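You operate a simulated robot arm through the tools that you are given. There is no shell and no other tool. Be economical: measure what you need, move in short steps, check, and stop when the job is done.

You are at the controls of a simulated two-armed robot. One attempt, no reset.

Task
Pick up the green shoe from the top of the lift table with one hand, pass it to the other hand and put it on the top of the side table.

It is judged by the outcome, as a careful person would: the job done as asked, and still so three seconds after it is handed in. It fails if anything else is knocked over, pushed out of place, dropped, spilled or broken.

Robot
Two 7-joint arms with two-finger parallel grippers on one trunk, on a base that drives. Base frame: it is fixed to the floor where the robot stands at the start and does not move with it; the origin is under the middle of the robot, x ahead of it, y to its left, z up. Units: m, degrees, N and s.
The left shoulder is at the start at [0.05, 0.158, 0.983], the right one opposite. With the tool pointing down near the work surface each hand reaches from about 0.1 to 0.66 m from the robot's upright axis, wherever it stands, measured 20 degrees to its own side. Places, roughly: top of the side table [0.7, 0.6, 0.9]. Payload 3.91 kg a hand.
The TCP of each hand is the grasp point between the finger pads, 0.03 m short of the fingertips. In the tool frame z runs along the fingers and y along their closing line. The gripper opens to 0.11 m. The fingers are 0.02 m wide and 0.01 m thick; the gripper's body (0.048 by 0.112 m) begins 0.055 m behind the TCP.
Orientation is told as [roll, pitch, yaw] about the base's x, y, z axes, in that order, counted from this pose: with the fingers straight down and closing along the base's y, the tool's x points along the base's -x, its y along +y and its z along -z.

Tools
- The arms move only by the tool move_arm. It takes "left_targets", "right_targets" or both (then of equal length, played together; a hand with none holds still); each is a list of rows, each an object of numbers (a shift or turn left out is 0, a gripper value left out holds the last): "x", "y", "z": the shift along the base's x, y, z in m; "ax", "ay", "az": the turn, a rotation vector about the base's x, y, z in degrees; "hand": the finger opening in m, from 0 to 0.11. In form: [{"x": .., "y": .., "z": .., "ax": .., "ay": .., "az": .., "hand": ..}, ...]. A call has 1 to 20 rows; each row shifts and turns the commanded pose from where the row before left it. Each row takes 0.2 s and may step no farther than 0.05 m and 8.6 degrees from the row before; otherwise, or with a gripper value out of range, the whole call is refused. Where a pose cannot be reached the arm comes as near as it can. A force on the tool above 40 N (or 10 N above the force at the start of the call, whichever is more), or a blocked arm, ends the call early, and 0.2 s more pass. Each finger travels about 0.153 m/s and halts on what it meets, pressing with about 40 N; the grip force reading is that of the motor and also rises with nothing between the fingers. The clock runs only during rows and for 0.2 s after the last one: add rows that do not move to give the fingers time. The reply holds the time, the measured pose of the TCP, the force on the tool along the base axes, the opening and the grip force, in the units named above and with some noise, with the torque about the TCP (base axes, N m) and any sound that the robot's microphone picked up.
- Cameras (640 x 400 px; columns grow to the right, rows downward): "scene" is now at [0.1204, 0.046, 1.1616]; the picture's right is [0.47, -0.88, 0.00], its down [-0.15, -0.08, -0.99] and it looks along [0.87, 0.46, -0.17] (base axes); focal length 275 px, centre (320, 200). "left" rides on the left gripper at [0.072, -0.017, -0.103] in its tool frame; the picture's right is [0.23, 0.97, 0.00], its down [-0.76, 0.18, -0.62] and it looks along [-0.61, 0.14, 0.78] (tool axes); focal length 222 px, centre (320, 200). "right" rides on the right gripper at [0.072, 0.017, -0.103] in its tool frame; the picture's right is [-0.23, 0.97, 0.00], its down [-0.76, -0.18, -0.62] and it looks along [-0.61, -0.14, 0.78] (tool axes); focal length 222 px, centre (320, 200). There is no depth. A picture from a camera that has moved, and an enlarged one, comes with that camera's place and axes in the base frame and with its lens.
- get_image(camera): a new picture of that camera. It takes no simulated time.
- move_column(by): slides the trunk up (or, below 0, down) by that many m; the arms and the scene camera ride with it, the base frame stays. It gives what a move gives, with no picture.
- roll_base(legs): drives the robot by 1 to 6 legs, each [ahead, turn to the left] in m and degrees, along the robot's own axes; the way and the turn of a leg run together, so that a leg with both is an arc; at most 1.5 m and 180 degrees a leg. The arms and the cameras ride along, it lands a little off, and it stops where it bumps. It gives what a move gives.
- aim_head(pan, tilt): turns the head with the scene camera to pan (to the left, within 80 degrees either way) and tilt (down, from -29 to 69), counted from straight ahead of the robot. It gives what a move gives.
- inspect(camera, box): a new picture of the part [left, top, right, bottom] of that camera's present view, enlarged. It takes no simulated time.
- job_done(): hands the job in; it is judged then, once.

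Work in short steps. Places have to be worked out from the pictures, the camera data and where the tool is seen: move nearer, look again, correct. Check each grasp and each placing, and mend what went wrong. You have 120 turns and 108 pictures in all, those below and enlarged ones among them. Open the grippers and draw the arms clear of the work before you hand the job in, unless the task says otherwise; then end with one line.

The tools are called after ">>>" by a JSON object that holds its "fn" and its "kwargs". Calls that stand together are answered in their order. move_arm: Moves the arms, as the interface text tells. Its arguments: {"type":"object","properties":{"left_targets":{"type":"array","items":{"type":"object","properties":{"x":{"type":"number"},"y":{"type":"number"},"z":{"type":"number"},"ax":{"type":"number"},"ay":{"type":"number"},"az":{"type":"number"},"hand":{"type":"number"}}}},"right_targets":{"type":"array","items":{"type":"object","properties":{"x":{"type":"number"},"y":{"type":"number"},"z":{"type":"number"},"ax":{"type":"number"},"ay":{"type":"number"},"az":{"type":"number"},"hand":{"type":"number"}}}}},"required":[]} The other tools are called the same way: move_column (by) slides the trunk up or down; roll_base (legs) drives the base; aim_head (pan, tilt) turns the head that bears the scene camera; get_image (camera) takes a picture; inspect (camera, box) takes an enlarged picture of a part of a camera's view; job_done () hands the job in.

At the start:

```text
time_s: 0.0
left_tcp_pos: [0.3287, 0.4363, 1.1596]
left_tcp_rot: [0.0, 0.0, 0.1]
left_wrist_force: [0.2, -0.7, 0.7]
left_wrist_torque: [0.01, 0.0, 0.04]
left_opening: 0.1099
left_finger_force: 0.1
right_tcp_pos: [0.4008, 0.0509, 1.0609]
right_tcp_rot: [0.0, -0.1, 0.0]
right_wrist_force: [-0.4, 0.1, -0.4]
right_wrist_torque: [-0.01, -0.02, -0.03]
right_opening: 0.1098
right_finger_force: 0.1
trunk travel left (down, up): [-0.225, 0.257]
robot x, y, heading: [-0.0001, -0.0006, -0.2]
head pan, tilt: [28.0, 9.6]
```

scene: 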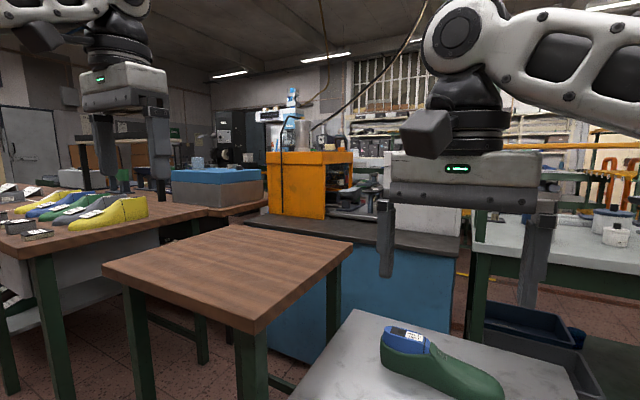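
right: 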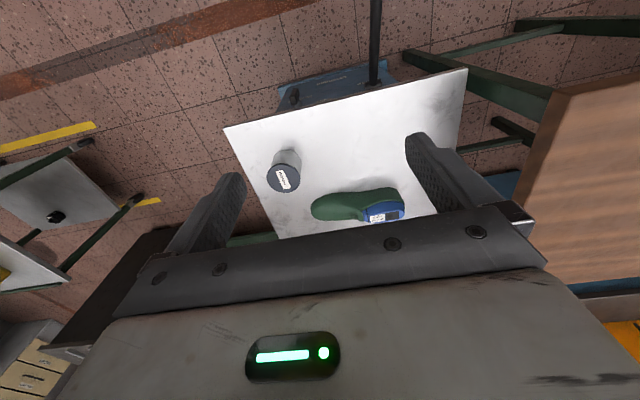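
left: 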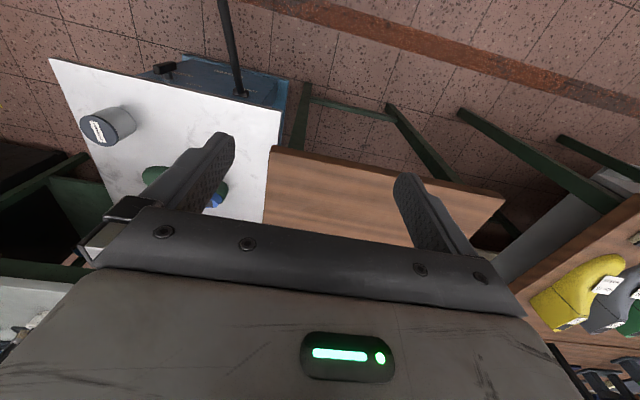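

The green shoe (last) lies on the white lift table; the wooden side table is to its left. I aim the head down at the lift table to measure.

>>> {"fn": "aim_head", "kwargs": {"pan": 0, "tilt": 45}}

>>> {"fn": "get_image", "kwargs": {"camera": "scene"}}

>>> {"fn": "get_image", "kwargs": {"camera": "right"}}

```text
time_s: 1.0
left_tcp_pos: [0.3296, 0.4353, 1.1581]
left_tcp_rot: [0.0, 0.1, 0.0]
left_wrist_force: [-0.1, -1.5, 0.4]
left_wrist_torque: [0.05, -0.01, -0.01]
left_opening: 0.1102
left_finger_force: 0.0
right_tcp_pos: [0.4012, 0.0502, 1.0601]
right_tcp_rot: [0.0, 0.0, 0.0]
right_wrist_force: [0.6, 0.3, -0.4]
right_wrist_torque: [0.02, -0.01, 0.0]
right_opening: 0.11
right_finger_force: 0.2
trunk travel left (down, up): [-0.225, 0.257]
robot x, y, heading: [-0.0006, -0.0018, -0.0]
head pan, tilt: [0.0, 45.0]
```

```text
104 pictures are left
camera scene: at [0.1197, 0.0025, 1.1061], right [0.0, -1.0, 0.0], down [-0.71, 0.0, -0.71], along [0.71, 0.0, -0.71], focal length 275 px, centre (320, 200)
```

scene: 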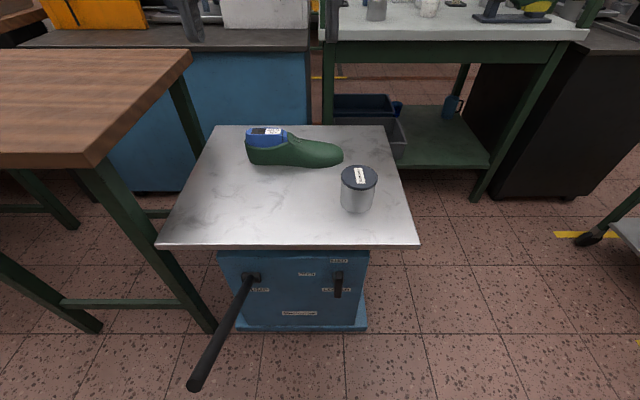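

```text
103 pictures are left
camera right: at [0.3275, 0.0679, 1.1637], right [0.23, 0.97, 0.0], down [0.76, -0.18, 0.62], along [0.61, -0.14, -0.78], focal length 222 px, centre (320, 200)
```

right: 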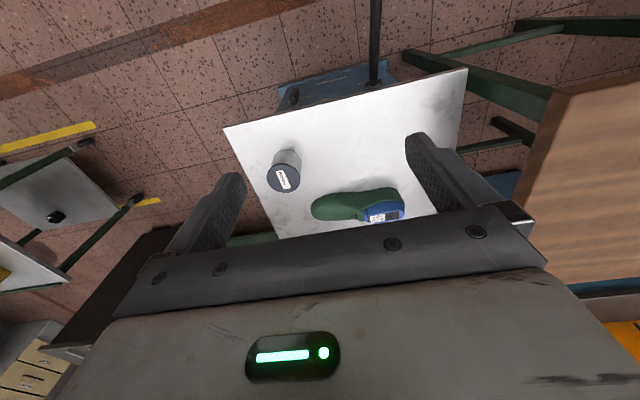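

Triangulating: lift table top z≈0.62, x 0.475–0.98, y −0.21–0.36; shoe spans y −0.06…0.21 at x≈0.78, heel top z≈0.71. It's beyond reach from here and the handle juts toward me, so I look further down.

>>> {"fn": "aim_head", "kwargs": {"pan": 15, "tilt": 69}}

>>> {"fn": "get_image", "kwargs": {"camera": "scene"}}

>>> {"fn": "get_image", "kwargs": {"camera": "left"}}

```text
time_s: 1.9
left_tcp_pos: [0.3289, 0.4345, 1.1584]
left_tcp_rot: [0.2, 0.0, -0.1]
left_wrist_force: [0.7, 0.1, -0.3]
left_wrist_torque: [0.0, 0.03, 0.0]
left_opening: 0.11
left_finger_force: 0.0
right_tcp_pos: [0.4, 0.0504, 1.0606]
right_tcp_rot: [0.0, -0.1, 0.0]
right_wrist_force: [-0.9, 0.4, 0.5]
right_wrist_torque: [0.01, -0.01, -0.01]
right_opening: 0.1102
right_finger_force: 0.1
trunk travel left (down, up): [-0.225, 0.257]
robot x, y, heading: [-0.0, 0.0016, -0.2]
head pan, tilt: [15.0, 68.8]
```

```text
102 pictures are left
camera scene: at [0.0925, 0.0169, 1.0772], right [0.26, -0.97, 0.0], down [-0.9, -0.24, -0.36], along [0.35, 0.09, -0.93], focal length 275 px, centre (320, 200)
```

scene: 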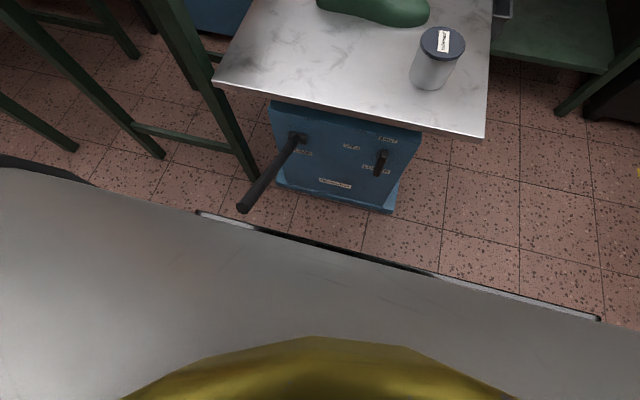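

```text
101 pictures are left
camera left: at [0.2576, 0.4198, 1.2619], right [-0.23, 0.97, 0.0], down [0.76, 0.18, 0.62], along [0.61, 0.14, -0.78], focal length 222 px, centre (320, 200)
```

left: 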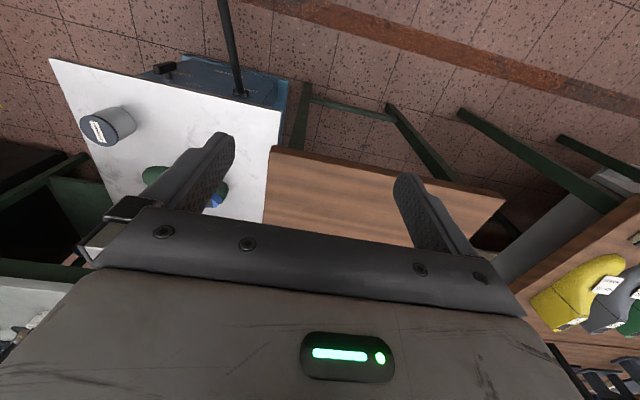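

The handle end is around (0.2, 0.19, 0.64), close to me. I check my own footprint by looking to both sides.

>>> {"fn": "aim_head", "kwargs": {"pan": -70, "tilt": 55}}

>>> {"fn": "get_image", "kwargs": {"camera": "scene"}}

>>> {"fn": "aim_head", "kwargs": {"pan": 45, "tilt": 60}}

>>> {"fn": "get_image", "kwargs": {"camera": "scene"}}

```text
time_s: 3.5
left_tcp_pos: [0.3296, 0.435, 1.1588]
left_tcp_rot: [-0.1, 0.0, 0.0]
left_wrist_force: [0.3, -0.6, 0.4]
left_wrist_torque: [-0.02, -0.03, -0.01]
left_opening: 0.1099
left_finger_force: 0.0
right_tcp_pos: [0.3998, 0.0518, 1.0604]
right_tcp_rot: [0.0, 0.0, 0.0]
right_wrist_force: [-0.6, -0.7, -0.2]
right_wrist_torque: [-0.03, -0.02, 0.03]
right_opening: 0.1098
right_finger_force: 0.0
trunk travel left (down, up): [-0.225, 0.257]
robot x, y, heading: [-0.0013, -0.0011, -0.1]
head pan, tilt: [-70.0, 55.0]
```

```text
100 pictures are left
camera scene: at [0.0631, -0.0653, 1.0926], right [-0.94, -0.34, 0.0], down [-0.28, 0.77, -0.57], along [0.2, -0.54, -0.82], focal length 275 px, centre (320, 200)
```

scene: 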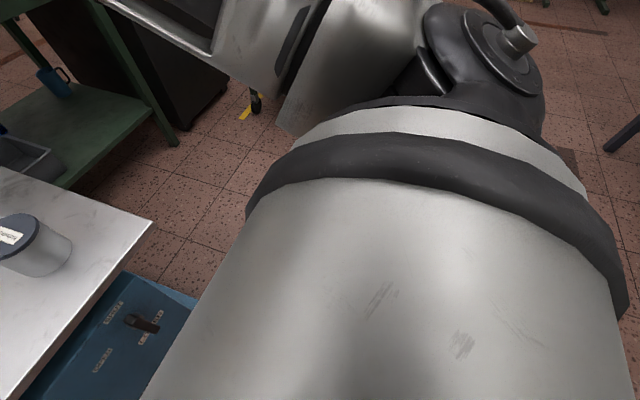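

```text
time_s: 5.4
left_tcp_pos: [0.3292, 0.4355, 1.1584]
left_tcp_rot: [0.1, 0.1, 0.0]
left_wrist_force: [0.6, 0.2, 0.2]
left_wrist_torque: [0.0, -0.01, 0.0]
left_opening: 0.1097
left_finger_force: 0.2
right_tcp_pos: [0.4008, 0.0502, 1.0602]
right_tcp_rot: [0.1, -0.2, 0.0]
right_wrist_force: [0.0, 0.6, -0.8]
right_wrist_torque: [0.0, 0.03, 0.0]
right_opening: 0.11
right_finger_force: 0.0
trunk travel left (down, up): [-0.225, 0.257]
robot x, y, heading: [-0.0023, 0.0027, -0.1]
head pan, tilt: [45.0, 60.0]
```

```text
99 pictures are left
camera scene: at [0.0856, 0.0495, 1.0866], right [0.71, -0.71, 0.0], down [-0.61, -0.61, -0.5], along [0.35, 0.35, -0.87], focal length 275 px, centre (320, 200)
```

scene: 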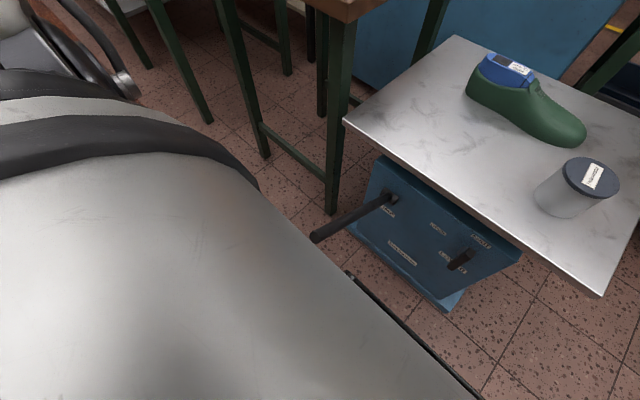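

I want a view of my base and the handle: I pitch the right hand so that its camera looks back at the robot.

>>> {"fn": "move_arm", "kwargs": {"right_targets": [{"ay": 8.5}, {"ay": 8.5}, {"ay": 8.5}, {"ay": 8.5}, {"ay": 8.5}, {"ay": 8.5}, {"ay": 8.5}, {"ay": 8.5}]}}

>>> {"fn": "get_image", "kwargs": {"camera": "right"}}

```text
time_s: 7.2
left_tcp_pos: [0.3298, 0.4362, 1.1592]
left_tcp_rot: [0.0, 0.0, 0.0]
left_wrist_force: [-0.2, 0.5, 0.1]
left_wrist_torque: [0.01, -0.02, -0.01]
left_opening: 0.1103
left_finger_force: 0.1
right_tcp_pos: [0.3924, 0.0456, 1.0577]
right_tcp_rot: [0.3, 25.3, -0.1]
right_wrist_force: [-0.2, 0.6, 0.7]
right_wrist_torque: [-0.01, 0.0, 0.01]
right_opening: 0.1098
right_finger_force: 0.1
right hand out of reach, approached as far as the arm can: row 3, 4, 5, 6, 7, 8
trunk travel left (down, up): [-0.225, 0.257]
robot x, y, heading: [0.0021, -0.0018, -0.1]
head pan, tilt: [45.0, 60.0]
```

```text
98 pictures are left
camera right: at [0.3709, 0.062, 1.1827], right [0.21, 0.97, -0.1], down [0.95, -0.18, 0.24], along [0.21, -0.14, -0.97], focal length 222 px, centre (320, 200)
```

right: 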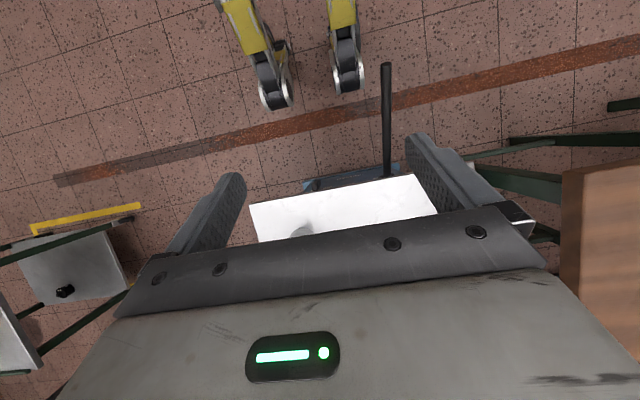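

The base has small feet with their front at about x=0.14, and the handle tip is near (0.21, 0.19, 0.62). Plan: stand at about (0.32,−0.34) with heading ≈40°, clear of the handle. First I un-pitch the hand and raise the trunk for clearance.

>>> {"fn": "move_arm", "kwargs": {"right_targets": [{"ay": -8.4}, {"ay": -8.4}, {"ay": -8.4}]}}

>>> {"fn": "move_column", "kwargs": {"by": 0.2}}

>>> {"fn": "aim_head", "kwargs": {"pan": 0, "tilt": 35}}

>>> {"fn": "roll_base", "kwargs": {"legs": [[-0.1, 0], [0, -40]]}}

>>> {"fn": "get_image", "kwargs": {"camera": "scene"}}

```text
time_s: 8.0
left_tcp_pos: [0.3296, 0.436, 1.158]
left_tcp_rot: [0.0, -0.1, 0.0]
left_wrist_force: [1.3, 0.9, 0.1]
left_wrist_torque: [-0.02, 0.02, 0.0]
left_opening: 0.1098
left_finger_force: 0.1
right_tcp_pos: [0.3934, 0.0459, 1.0576]
right_tcp_rot: [0.1, 0.1, -0.1]
right_wrist_force: [0.8, 0.0, 0.7]
right_wrist_torque: [-0.02, -0.04, 0.01]
right_opening: 0.1098
right_finger_force: 0.1
trunk travel left (down, up): [-0.225, 0.257]
robot x, y, heading: [0.0042, 0.004, 0.3]
head pan, tilt: [45.0, 60.0]
```

```text
time_s: 10.2
left_tcp_pos: [0.3302, 0.4359, 1.3587]
left_tcp_rot: [0.1, -0.2, 0.0]
left_wrist_force: [-0.3, -0.2, -0.3]
left_wrist_torque: [0.01, -0.01, -0.02]
left_opening: 0.1101
left_finger_force: 0.0
right_tcp_pos: [0.3926, 0.0464, 1.2582]
right_tcp_rot: [0.1, 0.1, 0.1]
right_wrist_force: [0.6, 0.3, 0.1]
right_wrist_torque: [0.02, -0.03, 0.01]
right_opening: 0.11
right_finger_force: 0.1
trunk travel left (down, up): [-0.425, 0.057]
robot x, y, heading: [0.0045, -0.0009, 0.1]
head pan, tilt: [45.0, 60.0]
```

```text
time_s: 11.3
left_tcp_pos: [0.3297, 0.4352, 1.3577]
left_tcp_rot: [-0.1, 0.0, -0.1]
left_wrist_force: [-0.6, -0.1, -0.2]
left_wrist_torque: [0.0, -0.02, 0.01]
left_opening: 0.11
left_finger_force: 0.1
right_tcp_pos: [0.3925, 0.0457, 1.2572]
right_tcp_rot: [0.0, 0.2, 0.0]
right_wrist_force: [-0.1, -0.1, -0.4]
right_wrist_torque: [-0.01, 0.03, 0.0]
right_opening: 0.1101
right_finger_force: 0.0
trunk travel left (down, up): [-0.425, 0.057]
robot x, y, heading: [-0.0042, -0.0015, 0.2]
head pan, tilt: [0.0, 35.0]
```

```text
time_s: 14.3
left_tcp_pos: [0.4317, 0.1234, 1.3591]
left_tcp_rot: [-0.1, -0.1, -39.9]
left_wrist_force: [0.5, -0.1, -0.3]
left_wrist_torque: [-0.01, 0.0, 0.02]
left_opening: 0.11
left_finger_force: 0.0
right_tcp_pos: [0.2307, -0.2174, 1.2571]
right_tcp_rot: [0.1, 0.1, -39.9]
right_wrist_force: [-0.6, 0.5, -0.1]
right_wrist_torque: [0.03, 0.0, -0.01]
right_opening: 0.1101
right_finger_force: 0.1
trunk travel left (down, up): [-0.425, 0.057]
robot x, y, heading: [-0.0985, -0.0019, -39.7]
head pan, tilt: [0.0, 35.0]
```

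```text
97 pictures are left
camera scene: at [-0.003, -0.08, 1.3208], right [-0.64, -0.77, 0.0], down [-0.44, 0.37, -0.82], along [0.63, -0.52, -0.57], focal length 275 px, centre (320, 200)
```

scene: 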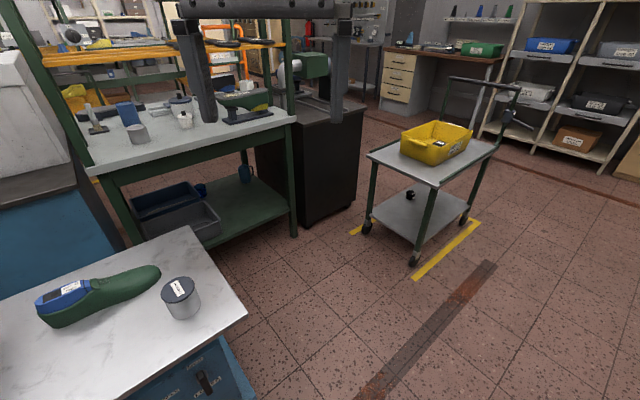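

The way is clear. I drive 0.54 m along this heading, then turn left to face the shoe.

>>> {"fn": "roll_base", "kwargs": {"legs": [[0.54, 0], [0, 80]]}}

>>> {"fn": "aim_head", "kwargs": {"pan": 0, "tilt": 50}}

>>> {"fn": "get_image", "kwargs": {"camera": "scene"}}

>>> {"fn": "get_image", "kwargs": {"camera": "right"}}

```text
time_s: 17.6
left_tcp_pos: [0.8223, -0.1997, 1.3582]
left_tcp_rot: [0.0, -0.1, -39.9]
left_wrist_force: [0.8, -0.5, -0.4]
left_wrist_torque: [-0.03, -0.02, -0.04]
left_opening: 0.1097
left_finger_force: 0.0
right_tcp_pos: [0.6195, -0.5401, 1.2582]
right_tcp_rot: [0.0, 0.0, -40.0]
right_wrist_force: [-0.6, 0.3, -1.0]
right_wrist_torque: [-0.06, -0.02, -0.01]
right_opening: 0.11
right_finger_force: 0.0
trunk travel left (down, up): [-0.425, 0.057]
robot x, y, heading: [0.2697, -0.3413, -39.8]
head pan, tilt: [0.0, 35.0]
stopped in leg 2: the robot was blocked; the commanded pose is now the measured one
```

```text
time_s: 18.4
left_tcp_pos: [0.8203, -0.2006, 1.3605]
left_tcp_rot: [0.2, -0.1, -40.0]
left_wrist_force: [-0.1, -0.2, -0.4]
left_wrist_torque: [-0.03, 0.0, -0.01]
left_opening: 0.1099
left_finger_force: 0.1
right_tcp_pos: [0.6176, -0.5424, 1.2583]
right_tcp_rot: [0.1, 0.1, -40.0]
right_wrist_force: [0.0, 0.3, 0.2]
right_wrist_torque: [0.02, 0.0, -0.01]
right_opening: 0.1098
right_finger_force: 0.0
trunk travel left (down, up): [-0.425, 0.057]
robot x, y, heading: [0.2717, -0.3433, -39.7]
head pan, tilt: [0.0, 50.0]
```

```text
96 pictures are left
camera scene: at [0.3591, -0.4174, 1.2992], right [-0.64, -0.77, 0.0], down [-0.59, 0.49, -0.64], along [0.49, -0.41, -0.77], focal length 275 px, centre (320, 200)
```

scene: 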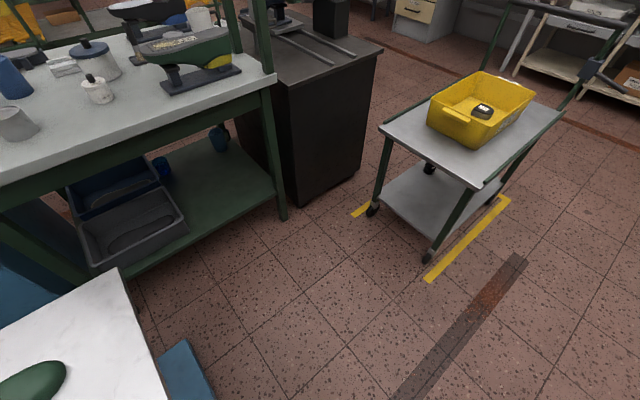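

```text
95 pictures are left
camera right: at [0.574, -0.4821, 1.3624], right [0.8, 0.6, 0.0], down [0.47, -0.63, 0.62], along [0.37, -0.5, -0.78], focal length 222 px, centre (320, 200)
```

right: 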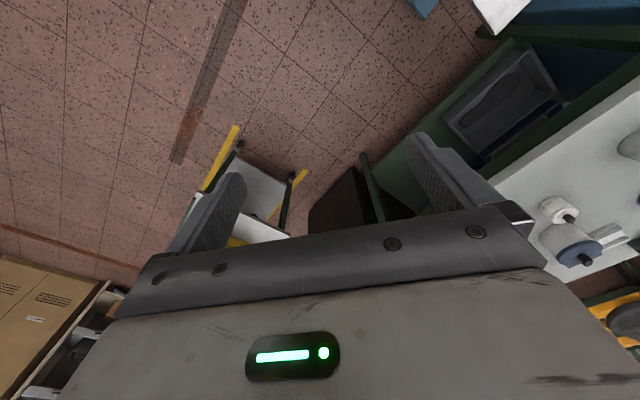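

I was blocked before turning, about 4 cm short. I look for what touches.

>>> {"fn": "get_image", "kwargs": {"camera": "left"}}

>>> {"fn": "aim_head", "kwargs": {"pan": 60, "tilt": 60}}

>>> {"fn": "get_image", "kwargs": {"camera": "scene"}}

```text
94 pictures are left
camera left: at [0.7542, -0.1664, 1.4626], right [0.45, 0.89, 0.0], down [0.7, -0.35, 0.62], along [0.56, -0.28, -0.78], focal length 222 px, centre (320, 200)
```

left: 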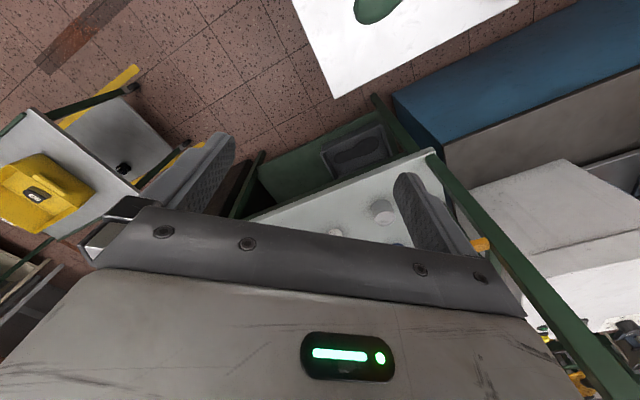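

```text
time_s: 19.7
left_tcp_pos: [0.8196, -0.201, 1.36]
left_tcp_rot: [0.0, -0.1, -40.0]
left_wrist_force: [-0.1, 0.1, 0.2]
left_wrist_torque: [-0.04, 0.02, 0.04]
left_opening: 0.1101
left_finger_force: 0.0
right_tcp_pos: [0.6187, -0.542, 1.2578]
right_tcp_rot: [0.2, 0.1, -40.0]
right_wrist_force: [0.3, -0.3, -0.3]
right_wrist_torque: [-0.01, 0.0, -0.02]
right_opening: 0.1102
right_finger_force: 0.1
trunk travel left (down, up): [-0.425, 0.057]
robot x, y, heading: [0.2712, -0.3449, -39.7]
head pan, tilt: [60.0, 60.0]
```

```text
93 pictures are left
camera scene: at [0.3624, -0.3452, 1.2866], right [0.35, -0.94, 0.0], down [-0.81, -0.3, -0.5], along [0.47, 0.17, -0.87], focal length 275 px, centre (320, 200)
```

scene: 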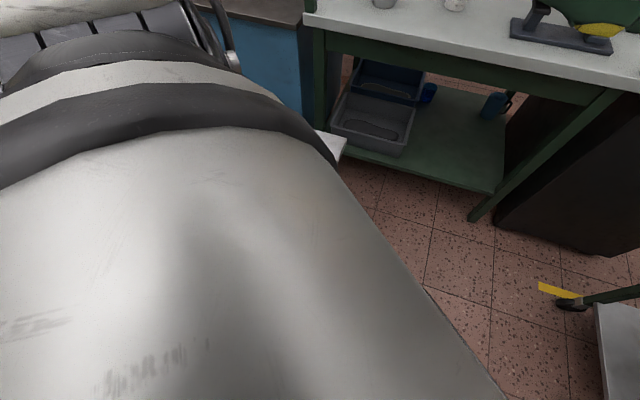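

Nothing visible is touching the arms; likely a foot against the lift table's base. I back off 0.12 m and try the turn there.

>>> {"fn": "roll_base", "kwargs": {"legs": [[-0.12, 0], [0, 40]]}}

>>> {"fn": "aim_head", "kwargs": {"pan": 0, "tilt": 60}}

>>> {"fn": "get_image", "kwargs": {"camera": "scene"}}

```text
time_s: 22.8
left_tcp_pos: [0.5105, 0.1927, 1.3595]
left_tcp_rot: [0.1, -0.3, -0.3]
left_wrist_force: [-0.8, 0.9, 0.1]
left_wrist_torque: [0.01, 0.01, 0.03]
left_opening: 0.1099
left_finger_force: 0.2
right_tcp_pos: [0.5718, -0.1992, 1.2585]
right_tcp_rot: [0.1, 0.1, -0.4]
right_wrist_force: [0.2, 0.1, -0.5]
right_wrist_torque: [0.01, -0.01, 0.01]
right_opening: 0.1099
right_finger_force: 0.0
trunk travel left (down, up): [-0.425, 0.057]
robot x, y, heading: [0.179, -0.2652, -0.1]
head pan, tilt: [60.0, 60.0]
```

```text
time_s: 24.1
left_tcp_pos: [0.5104, 0.193, 1.3595]
left_tcp_rot: [0.2, -0.1, -0.4]
left_wrist_force: [0.3, 0.1, 0.7]
left_wrist_torque: [0.02, -0.01, 0.0]
left_opening: 0.11
left_finger_force: 0.1
right_tcp_pos: [0.5714, -0.1981, 1.2585]
right_tcp_rot: [0.3, 0.0, -0.5]
right_wrist_force: [0.9, 0.1, -0.2]
right_wrist_torque: [-0.02, -0.01, -0.01]
right_opening: 0.1103
right_finger_force: 0.0
trunk travel left (down, up): [-0.425, 0.057]
robot x, y, heading: [0.1793, -0.267, -0.2]
head pan, tilt: [0.0, 60.0]
```

```text
92 pictures are left
camera scene: at [0.2831, -0.266, 1.2866], right [0.0, -1.0, 0.0], down [-0.87, 0.0, -0.5], along [0.5, 0.0, -0.87], focal length 275 px, centre (320, 200)
```

scene: 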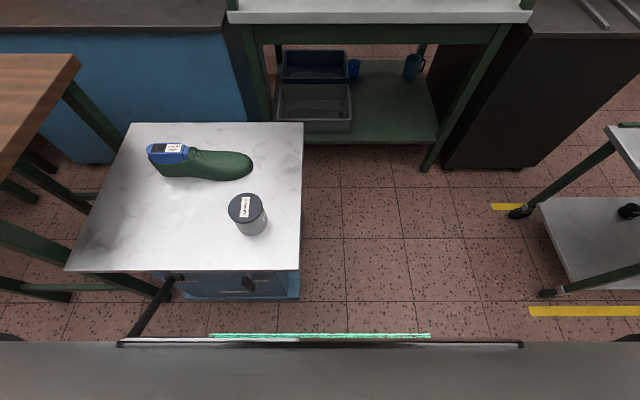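

Turned fine here; the lift table has not moved. From a bit further ahead the left arm can reach the shoe easily, so the left hand will pick and the right will receive. I drive 0.09 m ahead.

>>> {"fn": "roll_base", "kwargs": {"legs": [[0.09, 0]]}}

>>> {"fn": "move_column", "kwargs": {"by": -0.15}}

>>> {"fn": "move_arm", "kwargs": {"left_targets": [{"az": -8.5}, {"az": -8.5}, {"az": -8.5}, {"az": -8.5}, {"az": -8.5}, {"az": -8.5}, {"az": -8.5}, {"az": -8.5}, {"az": -8.5}, {"az": -8.5}, {"az": -5}]}}

>>> {"fn": "get_image", "kwargs": {"camera": "left"}}

>>> {"fn": "get_image", "kwargs": {"camera": "scene"}}

```text
time_s: 25.2
left_tcp_pos: [0.5657, 0.1975, 1.3585]
left_tcp_rot: [-0.1, -0.1, -0.3]
left_wrist_force: [0.7, 0.8, -0.7]
left_wrist_torque: [-0.01, -0.03, 0.02]
left_opening: 0.1103
left_finger_force: 0.0
right_tcp_pos: [0.6273, -0.1938, 1.2571]
right_tcp_rot: [0.0, 0.3, -0.3]
right_wrist_force: [-0.6, 0.1, -0.4]
right_wrist_torque: [0.01, -0.01, 0.01]
right_opening: 0.11
right_finger_force: 0.0
trunk travel left (down, up): [-0.425, 0.057]
robot x, y, heading: [0.2361, -0.2795, -0.6]
head pan, tilt: [0.0, 60.0]
stopped in leg 1: the robot was blocked; the commanded pose is now the measured one
```

```text
time_s: 26.9
left_tcp_pos: [0.5674, 0.1935, 1.2091]
left_tcp_rot: [0.0, 0.1, -0.3]
left_wrist_force: [-0.4, 0.2, 0.7]
left_wrist_torque: [0.0, 0.0, -0.03]
left_opening: 0.1101
left_finger_force: 0.1
right_tcp_pos: [0.6281, -0.1988, 1.1071]
right_tcp_rot: [0.0, 0.2, -0.5]
right_wrist_force: [-0.4, -0.2, -0.3]
right_wrist_torque: [-0.04, 0.0, 0.04]
right_opening: 0.1102
right_finger_force: 0.1
trunk travel left (down, up): [-0.275, 0.207]
robot x, y, heading: [0.2333, -0.2741, -0.6]
head pan, tilt: [0.0, 60.0]
```

```text
time_s: 29.3
left_tcp_pos: [0.5682, 0.1926, 1.2092]
left_tcp_rot: [0.1, -0.1, -90.5]
left_wrist_force: [0.8, -0.2, 0.4]
left_wrist_torque: [0.01, -0.01, 0.01]
left_opening: 0.11
left_finger_force: 0.0
right_tcp_pos: [0.6296, -0.1979, 1.1072]
right_tcp_rot: [0.1, 0.3, -0.5]
right_wrist_force: [-0.1, -0.6, 0.8]
right_wrist_torque: [-0.02, 0.02, -0.01]
right_opening: 0.1099
right_finger_force: 0.0
trunk travel left (down, up): [-0.275, 0.207]
robot x, y, heading: [0.2324, -0.2729, -0.5]
head pan, tilt: [0.0, 60.0]
```

```text
91 pictures are left
camera left: at [0.5516, 0.2665, 1.3122], right [0.98, 0.22, 0.0], down [0.17, -0.76, 0.62], along [0.14, -0.61, -0.78], focal length 222 px, centre (320, 200)
```

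left: 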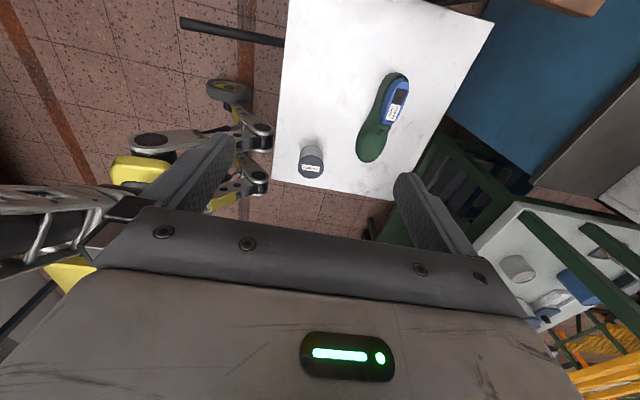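

```text
90 pictures are left
camera scene: at [0.3402, -0.2735, 1.1366], right [-0.01, -1.0, 0.0], down [-0.87, 0.01, -0.5], along [0.5, -0.01, -0.87], focal length 275 px, centre (320, 200)
```

scene: 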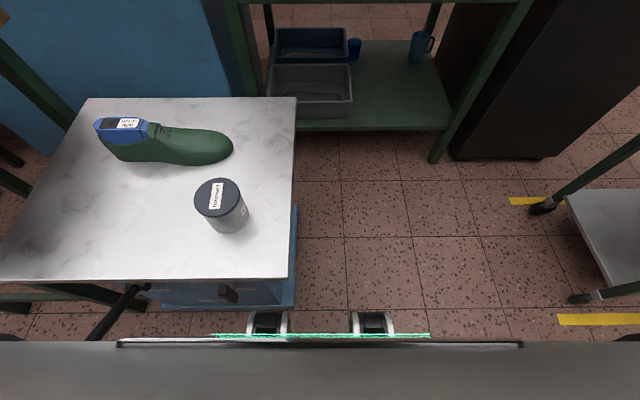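

Blocked again 4 cm short but nothing moved (table corner still at 0.47,−0.22). The shoe: heel end ≈(0.775,0.205), toe ≈(0.79,−0.065), label at (0.785,0.145,0.70); within left reach from here. I move the left hand above the rear part.

>>> {"fn": "move_arm", "kwargs": {"left_targets": [{"x": 0.04, "y": -0.01}, {"x": 0.04, "y": -0.01}, {"x": 0.04, "y": -0.01}, {"x": 0.04, "y": -0.01}, {"x": 0.04, "y": -0.01}, {"x": 0.017, "y": -0.003, "z": -0.03}, {"z": -0.045}, {"z": -0.045}, {"z": -0.045}, {"z": -0.045}, {"z": -0.045}, {"z": -0.045}, {"z": -0.045}]}}

>>> {"fn": "get_image", "kwargs": {"camera": "left"}}

>>> {"fn": "get_image", "kwargs": {"camera": "scene"}}

```text
time_s: 32.1
left_tcp_pos: [0.7413, 0.1313, 0.8119]
left_tcp_rot: [0.1, 0.0, -90.3]
left_wrist_force: [-0.2, -0.3, -0.2]
left_wrist_torque: [0.02, 0.01, 0.03]
left_opening: 0.1099
left_finger_force: 0.2
left hand out of reach, approached as far as the arm can: row 2, 3, 4, 5
right_tcp_pos: [0.6285, -0.1978, 1.1073]
right_tcp_rot: [0.1, 0.1, -0.5]
right_wrist_force: [-0.4, -0.2, 0.7]
right_wrist_torque: [-0.05, 0.0, 0.01]
right_opening: 0.1099
right_finger_force: 0.0
trunk travel left (down, up): [-0.275, 0.207]
robot x, y, heading: [0.2355, -0.2742, -0.3]
head pan, tilt: [0.0, 60.0]
```

```text
89 pictures are left
camera left: at [0.7255, 0.2046, 0.9149], right [0.97, 0.22, 0.0], down [0.17, -0.76, 0.62], along [0.14, -0.61, -0.78], focal length 222 px, centre (320, 200)
```

left: 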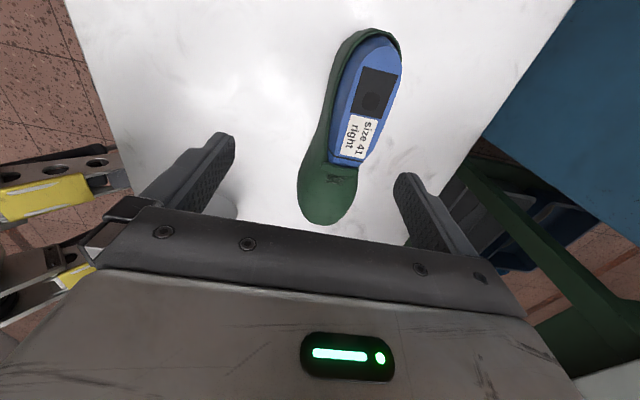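

```text
88 pictures are left
camera scene: at [0.3404, -0.2733, 1.1366], right [-0.01, -1.0, 0.0], down [-0.87, 0.01, -0.5], along [0.5, -0.01, -0.87], focal length 275 px, centre (320, 200)
```

scene: 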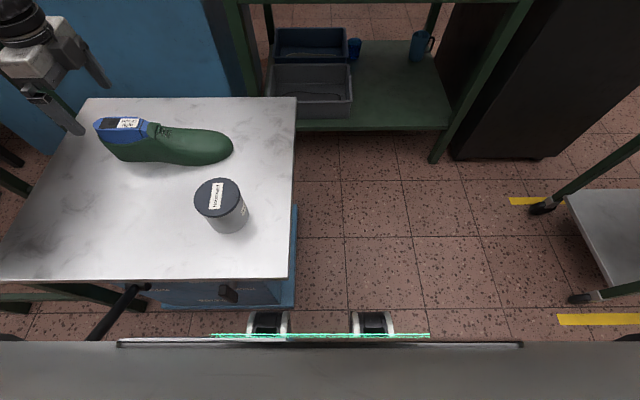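

The heel block spans y≈0.09–0.20 with centre x≈0.776 and top z≈0.70. I shift 3.5 cm in x and descend partway.

>>> {"fn": "move_arm", "kwargs": {"left_targets": [{"x": 0.035, "y": -0.006}, {"z": -0.04}, {"z": -0.03}]}}

>>> {"fn": "get_image", "kwargs": {"camera": "left"}}

>>> {"fn": "inspect", "kwargs": {"camera": "scene", "box": [0, 20, 320, 220]}}

```text
time_s: 32.9
left_tcp_pos: [0.7604, 0.1222, 0.755]
left_tcp_rot: [0.2, 0.1, -90.4]
left_wrist_force: [0.7, 0.5, -0.1]
left_wrist_torque: [0.03, -0.03, -0.02]
left_opening: 0.1096
left_finger_force: 0.1
left hand out of reach, approached as far as the arm can: row 2, 3
right_tcp_pos: [0.6297, -0.1975, 1.1072]
right_tcp_rot: [0.1, 0.1, -0.6]
right_wrist_force: [-0.7, 0.4, 1.2]
right_wrist_torque: [-0.01, 0.0, 0.03]
right_opening: 0.1096
right_finger_force: 0.0
trunk travel left (down, up): [-0.275, 0.207]
robot x, y, heading: [0.2381, -0.2706, -0.7]
head pan, tilt: [0.0, 60.0]
```

```text
87 pictures are left
camera left: at [0.7439, 0.1966, 0.8581], right [0.98, 0.22, 0.0], down [0.17, -0.76, 0.62], along [0.14, -0.61, -0.78], focal length 222 px, centre (320, 200)
```

left: 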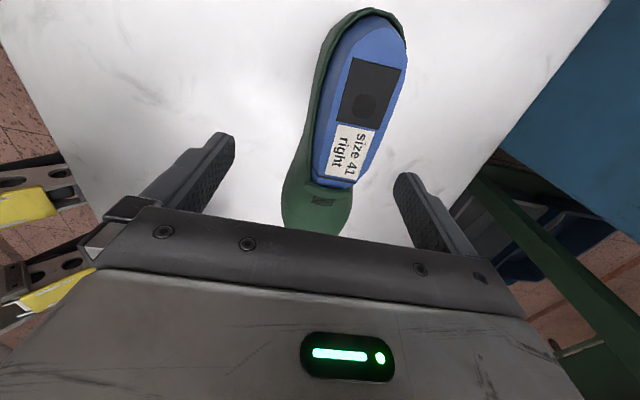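

```text
2.00 times, centred on (160, 120) of scene
camera zoom: at [0.3403, -0.2734, 1.1366], right [-0.01, -1.0, 0.0], down [-0.87, 0.01, -0.5], along [0.5, -0.01, -0.87], focal length 551 px, centre (640, 360)
```

zoom: 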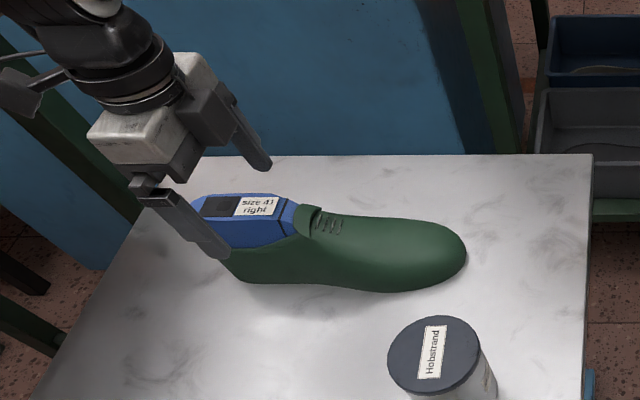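

The arm is at its reach limit at this trunk height, so I raise the hand a bit and lower the trunk.

>>> {"fn": "move_arm", "kwargs": {"left_targets": [{"z": 0.05}, {"z": 0.05}]}}

>>> {"fn": "move_column", "kwargs": {"by": -0.11}}

>>> {"fn": "move_arm", "kwargs": {"left_targets": [{"x": 0.0}]}}

```text
time_s: 33.5
left_tcp_pos: [0.7604, 0.123, 0.8558]
left_tcp_rot: [0.0, 0.1, -90.2]
left_wrist_force: [0.9, -0.2, -0.3]
left_wrist_torque: [-0.03, -0.02, 0.01]
left_opening: 0.1099
left_finger_force: 0.1
right_tcp_pos: [0.6295, -0.1996, 1.1077]
right_tcp_rot: [0.2, 0.2, -0.6]
right_wrist_force: [0.5, 0.0, 0.0]
right_wrist_torque: [-0.04, 0.03, 0.03]
right_opening: 0.11
right_finger_force: 0.1
trunk travel left (down, up): [-0.275, 0.207]
robot x, y, heading: [0.2346, -0.2743, -0.8]
head pan, tilt: [0.0, 60.0]
```

```text
time_s: 34.9
left_tcp_pos: [0.7601, 0.1217, 0.7449]
left_tcp_rot: [0.0, 0.0, -90.2]
left_wrist_force: [0.7, -0.1, 0.3]
left_wrist_torque: [0.03, 0.0, 0.02]
left_opening: 0.1101
left_finger_force: 0.1
right_tcp_pos: [0.6281, -0.1973, 0.9964]
right_tcp_rot: [0.1, 0.1, -0.5]
right_wrist_force: [-0.1, -0.9, -1.7]
right_wrist_torque: [-0.03, 0.02, 0.0]
right_opening: 0.11
right_finger_force: 0.1
trunk travel left (down, up): [-0.165, 0.317]
robot x, y, heading: [0.2335, -0.2731, -0.5]
head pan, tilt: [0.0, 60.0]
```

```text
time_s: 35.3
left_tcp_pos: [0.7601, 0.1226, 0.7445]
left_tcp_rot: [0.1, 0.0, -90.3]
left_wrist_force: [0.1, -0.1, -0.7]
left_wrist_torque: [-0.01, -0.02, -0.02]
left_opening: 0.11
left_finger_force: 0.0
right_tcp_pos: [0.6279, -0.1979, 0.9974]
right_tcp_rot: [0.1, 0.1, -0.5]
right_wrist_force: [0.4, 1.0, -1.7]
right_wrist_torque: [0.02, -0.02, 0.02]
right_opening: 0.1102
right_finger_force: 0.0
trunk travel left (down, up): [-0.165, 0.317]
robot x, y, heading: [0.2316, -0.2761, -0.5]
head pan, tilt: [0.0, 60.0]
```

Now I shift 1.4 cm in x and descend around the heel to TCP z≈0.67.

>>> {"fn": "move_arm", "kwargs": {"left_targets": [{"x": 0.014}, {"z": -0.025}, {"z": -0.025}, {"z": -0.025}]}}

>>> {"fn": "get_image", "kwargs": {"camera": "left"}}

>>> {"fn": "get_image", "kwargs": {"camera": "right"}}

>>> {"fn": "inspect", "kwargs": {"camera": "scene", "box": [0, 20, 320, 220]}}

```text
time_s: 36.3
left_tcp_pos: [0.7745, 0.1226, 0.6684]
left_tcp_rot: [0.2, 0.1, -90.2]
left_wrist_force: [0.4, 1.1, 0.0]
left_wrist_torque: [-0.04, 0.0, 0.0]
left_opening: 0.1098
left_finger_force: 0.1
right_tcp_pos: [0.6296, -0.1982, 0.9982]
right_tcp_rot: [0.1, 0.2, -0.5]
right_wrist_force: [0.5, 0.1, 0.5]
right_wrist_torque: [-0.02, 0.01, 0.0]
right_opening: 0.1104
right_finger_force: 0.1
trunk travel left (down, up): [-0.165, 0.317]
robot x, y, heading: [0.235, -0.276, -0.7]
head pan, tilt: [0.0, 60.0]
```

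```text
85 pictures are left
camera left: at [0.7578, 0.1959, 0.772], right [0.98, 0.22, 0.0], down [0.17, -0.76, 0.62], along [0.14, -0.61, -0.78], focal length 222 px, centre (320, 200)
```

left: 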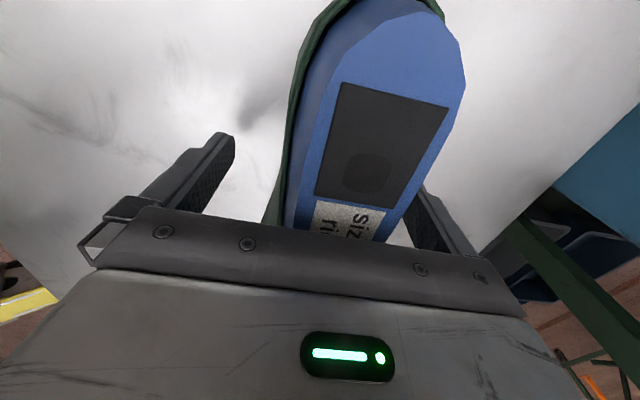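

```text
84 pictures are left
camera right: at [0.557, -0.1805, 1.1013], right [0.24, 0.97, 0.0], down [0.76, -0.19, 0.62], along [0.6, -0.15, -0.78], focal length 222 px, centre (320, 200)
```

right: 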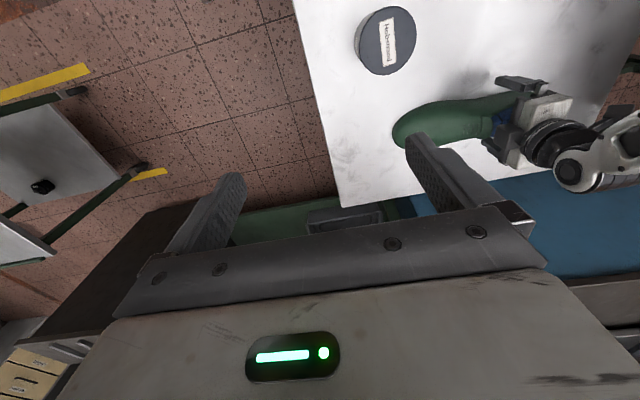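

```text
2.00 times, centred on (160, 120) of scene
camera zoom: at [0.3402, -0.2735, 1.0266], right [-0.01, -1.0, 0.0], down [-0.87, 0.01, -0.5], along [0.5, -0.01, -0.87], focal length 551 px, centre (640, 360)
```

zoom: 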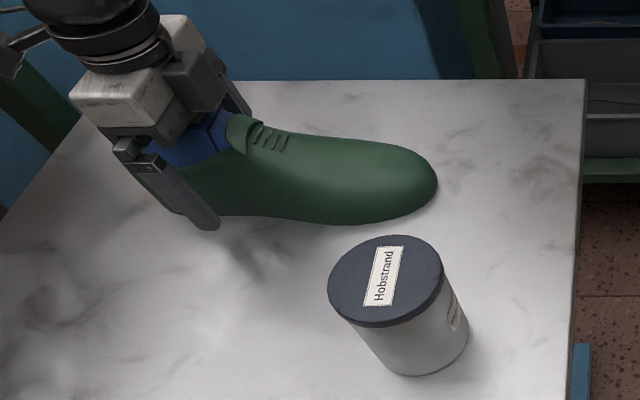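

The fingers straddle the heel, with the shoe ~1 cm toward +x. I centre and close.

>>> {"fn": "move_arm", "kwargs": {"left_targets": [{"x": 0.01}, {"hand": 0.085}, {"hand": 0.05}, {"hand": 0.02}, {"hand": 0.02}, {"hand": 0.02}]}}

>>> {"fn": "get_image", "kwargs": {"camera": "left"}}

```text
time_s: 37.7
left_tcp_pos: [0.7784, 0.1222, 0.6735]
left_tcp_rot: [0.3, -0.1, -90.3]
left_wrist_force: [2.1, 0.8, -0.3]
left_wrist_torque: [0.13, -0.16, -0.11]
left_opening: 0.059
left_finger_force: 39.4
left hand out of reach, approached as far as the arm can: row 1
right_tcp_pos: [0.6294, -0.1988, 0.997]
right_tcp_rot: [0.1, 0.2, -0.6]
right_wrist_force: [-0.3, -0.1, 0.6]
right_wrist_torque: [-0.02, 0.03, -0.05]
right_opening: 0.11
right_finger_force: 0.1
trunk travel left (down, up): [-0.165, 0.317]
robot x, y, heading: [0.2371, -0.2778, -0.6]
head pan, tilt: [0.0, 60.0]
```

```text
82 pictures are left
camera left: at [0.7619, 0.1957, 0.7756], right [0.98, 0.22, 0.0], down [0.17, -0.76, 0.62], along [0.14, -0.61, -0.78], focal length 222 px, centre (320, 200)
```

left: 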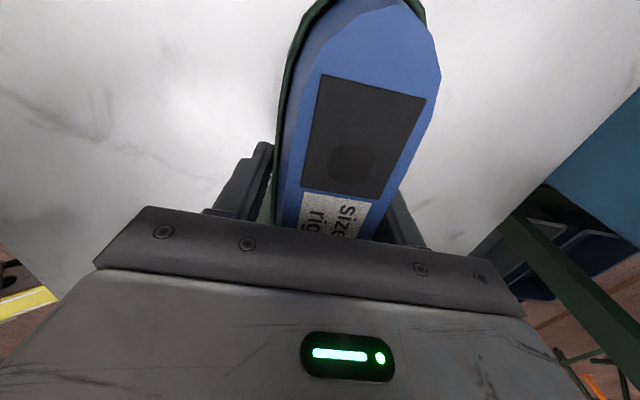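

Gripped at 0.059 m with 39 N. I lift straight up with the trunk and check.

>>> {"fn": "move_column", "kwargs": {"by": 0.16}}

>>> {"fn": "get_image", "kwargs": {"camera": "scene"}}

>>> {"fn": "get_image", "kwargs": {"camera": "right"}}

```text
time_s: 39.6
left_tcp_pos: [0.7786, 0.1219, 0.8302]
left_tcp_rot: [0.2, 0.0, -90.3]
left_wrist_force: [-0.4, -0.8, -6.7]
left_wrist_torque: [0.29, 0.03, 0.01]
left_opening: 0.0397
left_finger_force: 40.1
right_tcp_pos: [0.6296, -0.198, 1.1579]
right_tcp_rot: [0.1, 0.3, -0.5]
right_wrist_force: [0.0, -0.6, 0.7]
right_wrist_torque: [-0.02, -0.02, 0.0]
right_opening: 0.1102
right_finger_force: 0.2
trunk travel left (down, up): [-0.325, 0.157]
robot x, y, heading: [0.2357, -0.2731, -0.8]
head pan, tilt: [0.0, 60.0]
```

```text
81 pictures are left
camera scene: at [0.3409, -0.273, 1.1864], right [-0.01, -1.0, 0.0], down [-0.87, 0.01, -0.5], along [0.5, -0.01, -0.87], focal length 275 px, centre (320, 200)
```

scene: 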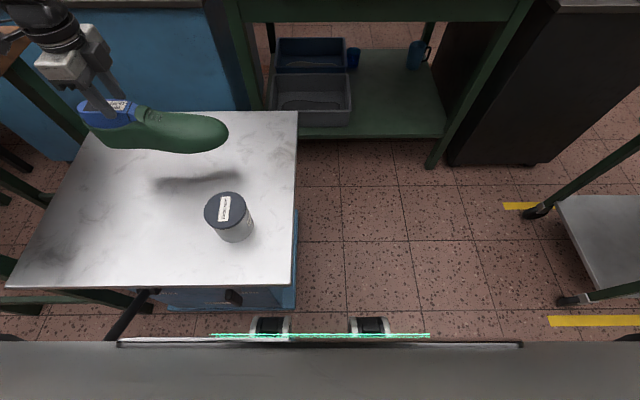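

```text
80 pictures are left
camera right: at [0.5577, -0.1799, 1.2609], right [0.24, 0.97, 0.0], down [0.76, -0.19, 0.62], along [0.6, -0.15, -0.79], focal length 222 px, centre (320, 200)
```

right: 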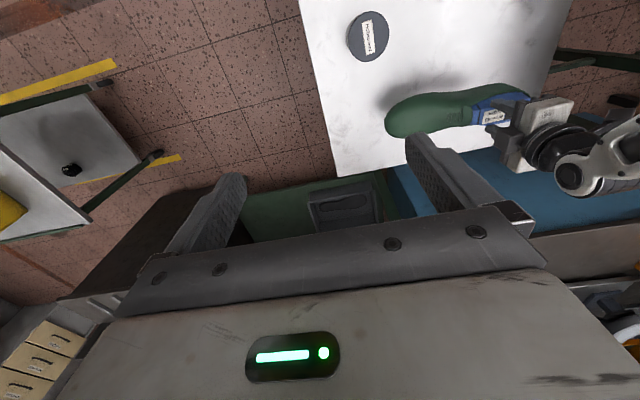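

The opening fell to 0.04: the shoe slid down in the tapered grip, toward the blue block's top. I check whether it is stable.

>>> {"fn": "get_image", "kwargs": {"camera": "left"}}

>>> {"fn": "inspect", "kwargs": {"camera": "scene", "box": [0, 20, 320, 220]}}

>>> {"fn": "move_arm", "kwargs": {"left_targets": [{"hand": 0.0}]}}

```text
79 pictures are left
camera left: at [0.7622, 0.196, 0.9347], right [0.98, 0.22, 0.0], down [0.17, -0.76, 0.62], along [0.14, -0.61, -0.78], focal length 222 px, centre (320, 200)
```

left: 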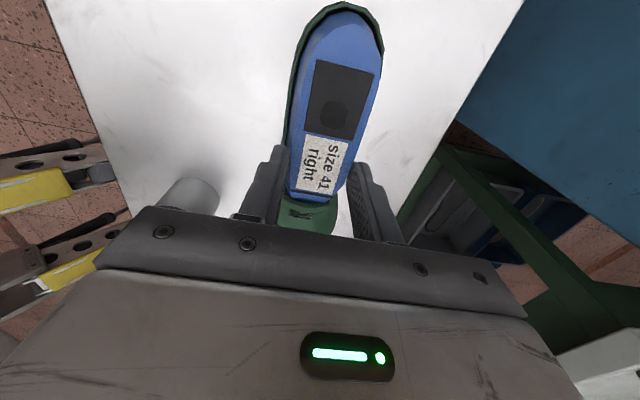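

```text
2.00 times, centred on (160, 120) of scene
camera zoom: at [0.3409, -0.273, 1.1864], right [-0.01, -1.0, 0.0], down [-0.87, 0.01, -0.5], along [0.5, -0.01, -0.87], focal length 551 px, centre (640, 360)
```

zoom: 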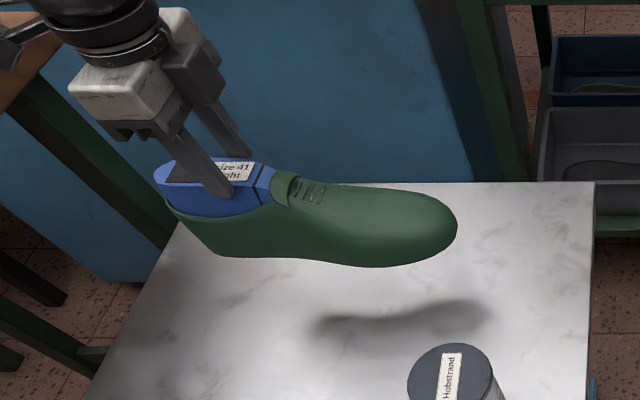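

```text
time_s: 40.0
left_tcp_pos: [0.7776, 0.1223, 0.8318]
left_tcp_rot: [0.2, 0.0, -90.3]
left_wrist_force: [-0.7, 0.3, -7.4]
left_wrist_torque: [0.29, -0.01, -0.01]
left_opening: 0.0397
left_finger_force: 40.0
right_tcp_pos: [0.6296, -0.1962, 1.1575]
right_tcp_rot: [0.1, 0.2, -0.5]
right_wrist_force: [-0.7, 1.5, -0.8]
right_wrist_torque: [0.02, 0.02, 0.01]
right_opening: 0.1101
right_finger_force: 0.0
trunk travel left (down, up): [-0.325, 0.157]
robot x, y, heading: [0.2357, -0.276, -0.7]
head pan, tilt: [0.0, 60.0]
```

It is stable but only the top ~1 cm of the block is held, with the shoe ~10 cm above the table. I set it back down almost to contact and re-grip deeper.

>>> {"fn": "move_column", "kwargs": {"by": -0.095}}

>>> {"fn": "get_image", "kwargs": {"camera": "scene"}}

```text
time_s: 41.2
left_tcp_pos: [0.7782, 0.1221, 0.7375]
left_tcp_rot: [0.2, 0.1, -90.3]
left_wrist_force: [0.2, -0.5, -7.7]
left_wrist_torque: [0.3, 0.01, -0.01]
left_opening: 0.0396
left_finger_force: 39.4
right_tcp_pos: [0.6299, -0.1974, 1.0624]
right_tcp_rot: [0.1, 0.2, -0.5]
right_wrist_force: [-0.3, -0.6, 0.3]
right_wrist_torque: [-0.03, 0.01, 0.01]
right_opening: 0.1102
right_finger_force: 0.1
trunk travel left (down, up): [-0.23, 0.252]
robot x, y, heading: [0.2308, -0.2738, -0.9]
head pan, tilt: [0.0, 60.0]
```

```text
77 pictures are left
camera scene: at [0.3406, -0.2732, 1.0915], right [-0.01, -1.0, 0.0], down [-0.87, 0.01, -0.5], along [0.5, -0.01, -0.87], focal length 275 px, centre (320, 200)
```

scene: 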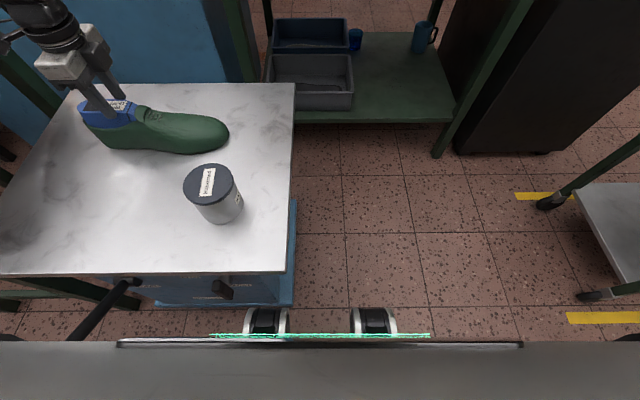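

Still hanging (−7.7 N). I lower in small steps until the force changes.

>>> {"fn": "move_arm", "kwargs": {"left_targets": [{"z": -0.005}, {"z": -0.005}]}}

```text
time_s: 41.9
left_tcp_pos: [0.7768, 0.1215, 0.7327]
left_tcp_rot: [0.9, 0.2, -90.2]
left_wrist_force: [4.9, 4.7, 12.1]
left_wrist_torque: [-0.61, 0.27, 0.17]
left_opening: 0.0398
left_finger_force: 40.3
left hand out of reach, approached as far as the arm can: row 2
right_tcp_pos: [0.6294, -0.1988, 1.0629]
right_tcp_rot: [0.2, 0.2, -0.5]
right_wrist_force: [0.0, 0.3, -0.5]
right_wrist_torque: [0.01, 0.03, 0.0]
right_opening: 0.11
right_finger_force: 0.0
trunk travel left (down, up): [-0.23, 0.252]
robot x, y, heading: [0.2381, -0.2762, -0.5]
head pan, tilt: [0.0, 60.0]
```

Contact. I open, lower the trunk by 6 cm and then the arm to TCP z≈0.657.

>>> {"fn": "move_arm", "kwargs": {"left_targets": [{"hand": 0.07}, {"hand": 0.11}, {"hand": 0.11}]}}

>>> {"fn": "get_image", "kwargs": {"camera": "left"}}

```text
time_s: 42.6
left_tcp_pos: [0.774, 0.1207, 0.7293]
left_tcp_rot: [0.3, -0.1, -90.2]
left_wrist_force: [-0.1, -0.2, -0.8]
left_wrist_torque: [0.0, -0.01, 0.02]
left_opening: 0.11
left_finger_force: 0.0
right_tcp_pos: [0.6286, -0.1975, 1.0624]
right_tcp_rot: [0.1, 0.2, -0.5]
right_wrist_force: [-0.1, -0.2, -0.5]
right_wrist_torque: [-0.02, 0.02, -0.01]
right_opening: 0.11
right_finger_force: 0.0
trunk travel left (down, up): [-0.23, 0.252]
robot x, y, heading: [0.2373, -0.2761, -1.0]
head pan, tilt: [0.0, 60.0]
```

```text
76 pictures are left
camera left: at [0.7576, 0.1952, 0.8331], right [0.98, 0.22, 0.01], down [0.17, -0.76, 0.62], along [0.14, -0.61, -0.78], focal length 222 px, centre (320, 200)
```

left: 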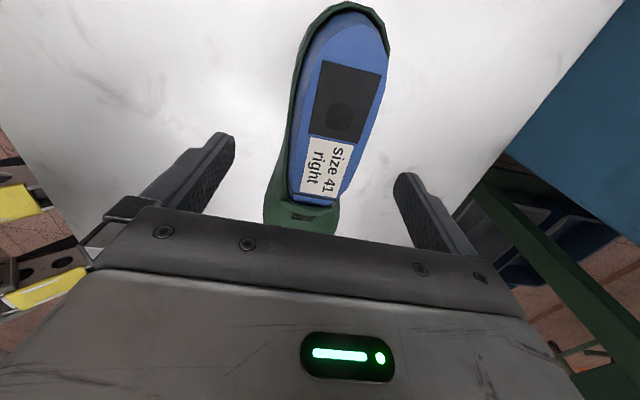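

Well centred. I lower further.

>>> {"fn": "move_column", "kwargs": {"by": -0.062}}

>>> {"fn": "move_arm", "kwargs": {"left_targets": [{"z": -0.006}, {"z": -0.005}]}}

```text
time_s: 43.7
left_tcp_pos: [0.7728, 0.1216, 0.6682]
left_tcp_rot: [0.3, -0.1, -90.3]
left_wrist_force: [-0.5, 0.5, 0.1]
left_wrist_torque: [-0.04, -0.04, 0.0]
left_opening: 0.1103
left_finger_force: 0.1
right_tcp_pos: [0.6284, -0.1971, 1.0004]
right_tcp_rot: [0.1, 0.2, -0.5]
right_wrist_force: [0.4, 0.5, -0.5]
right_wrist_torque: [0.02, 0.02, 0.0]
right_opening: 0.11
right_finger_force: 0.2
trunk travel left (down, up): [-0.168, 0.314]
robot x, y, heading: [0.2362, -0.2756, -0.6]
head pan, tilt: [0.0, 60.0]
```

```text
time_s: 44.3
left_tcp_pos: [0.7701, 0.1205, 0.6604]
left_tcp_rot: [0.5, 0.0, -90.3]
left_wrist_force: [-1.0, 0.9, 0.3]
left_wrist_torque: [0.0, -0.01, 0.02]
left_opening: 0.1099
left_finger_force: 0.1
left hand out of reach, approached as far as the arm can: row 2
right_tcp_pos: [0.6289, -0.1992, 1.0012]
right_tcp_rot: [0.1, 0.2, -0.5]
right_wrist_force: [-0.1, -0.1, 0.7]
right_wrist_torque: [0.0, 0.0, -0.02]
right_opening: 0.11
right_finger_force: 0.0
trunk travel left (down, up): [-0.168, 0.314]
robot x, y, heading: [0.234, -0.273, -0.7]
head pan, tilt: [0.0, 60.0]
```

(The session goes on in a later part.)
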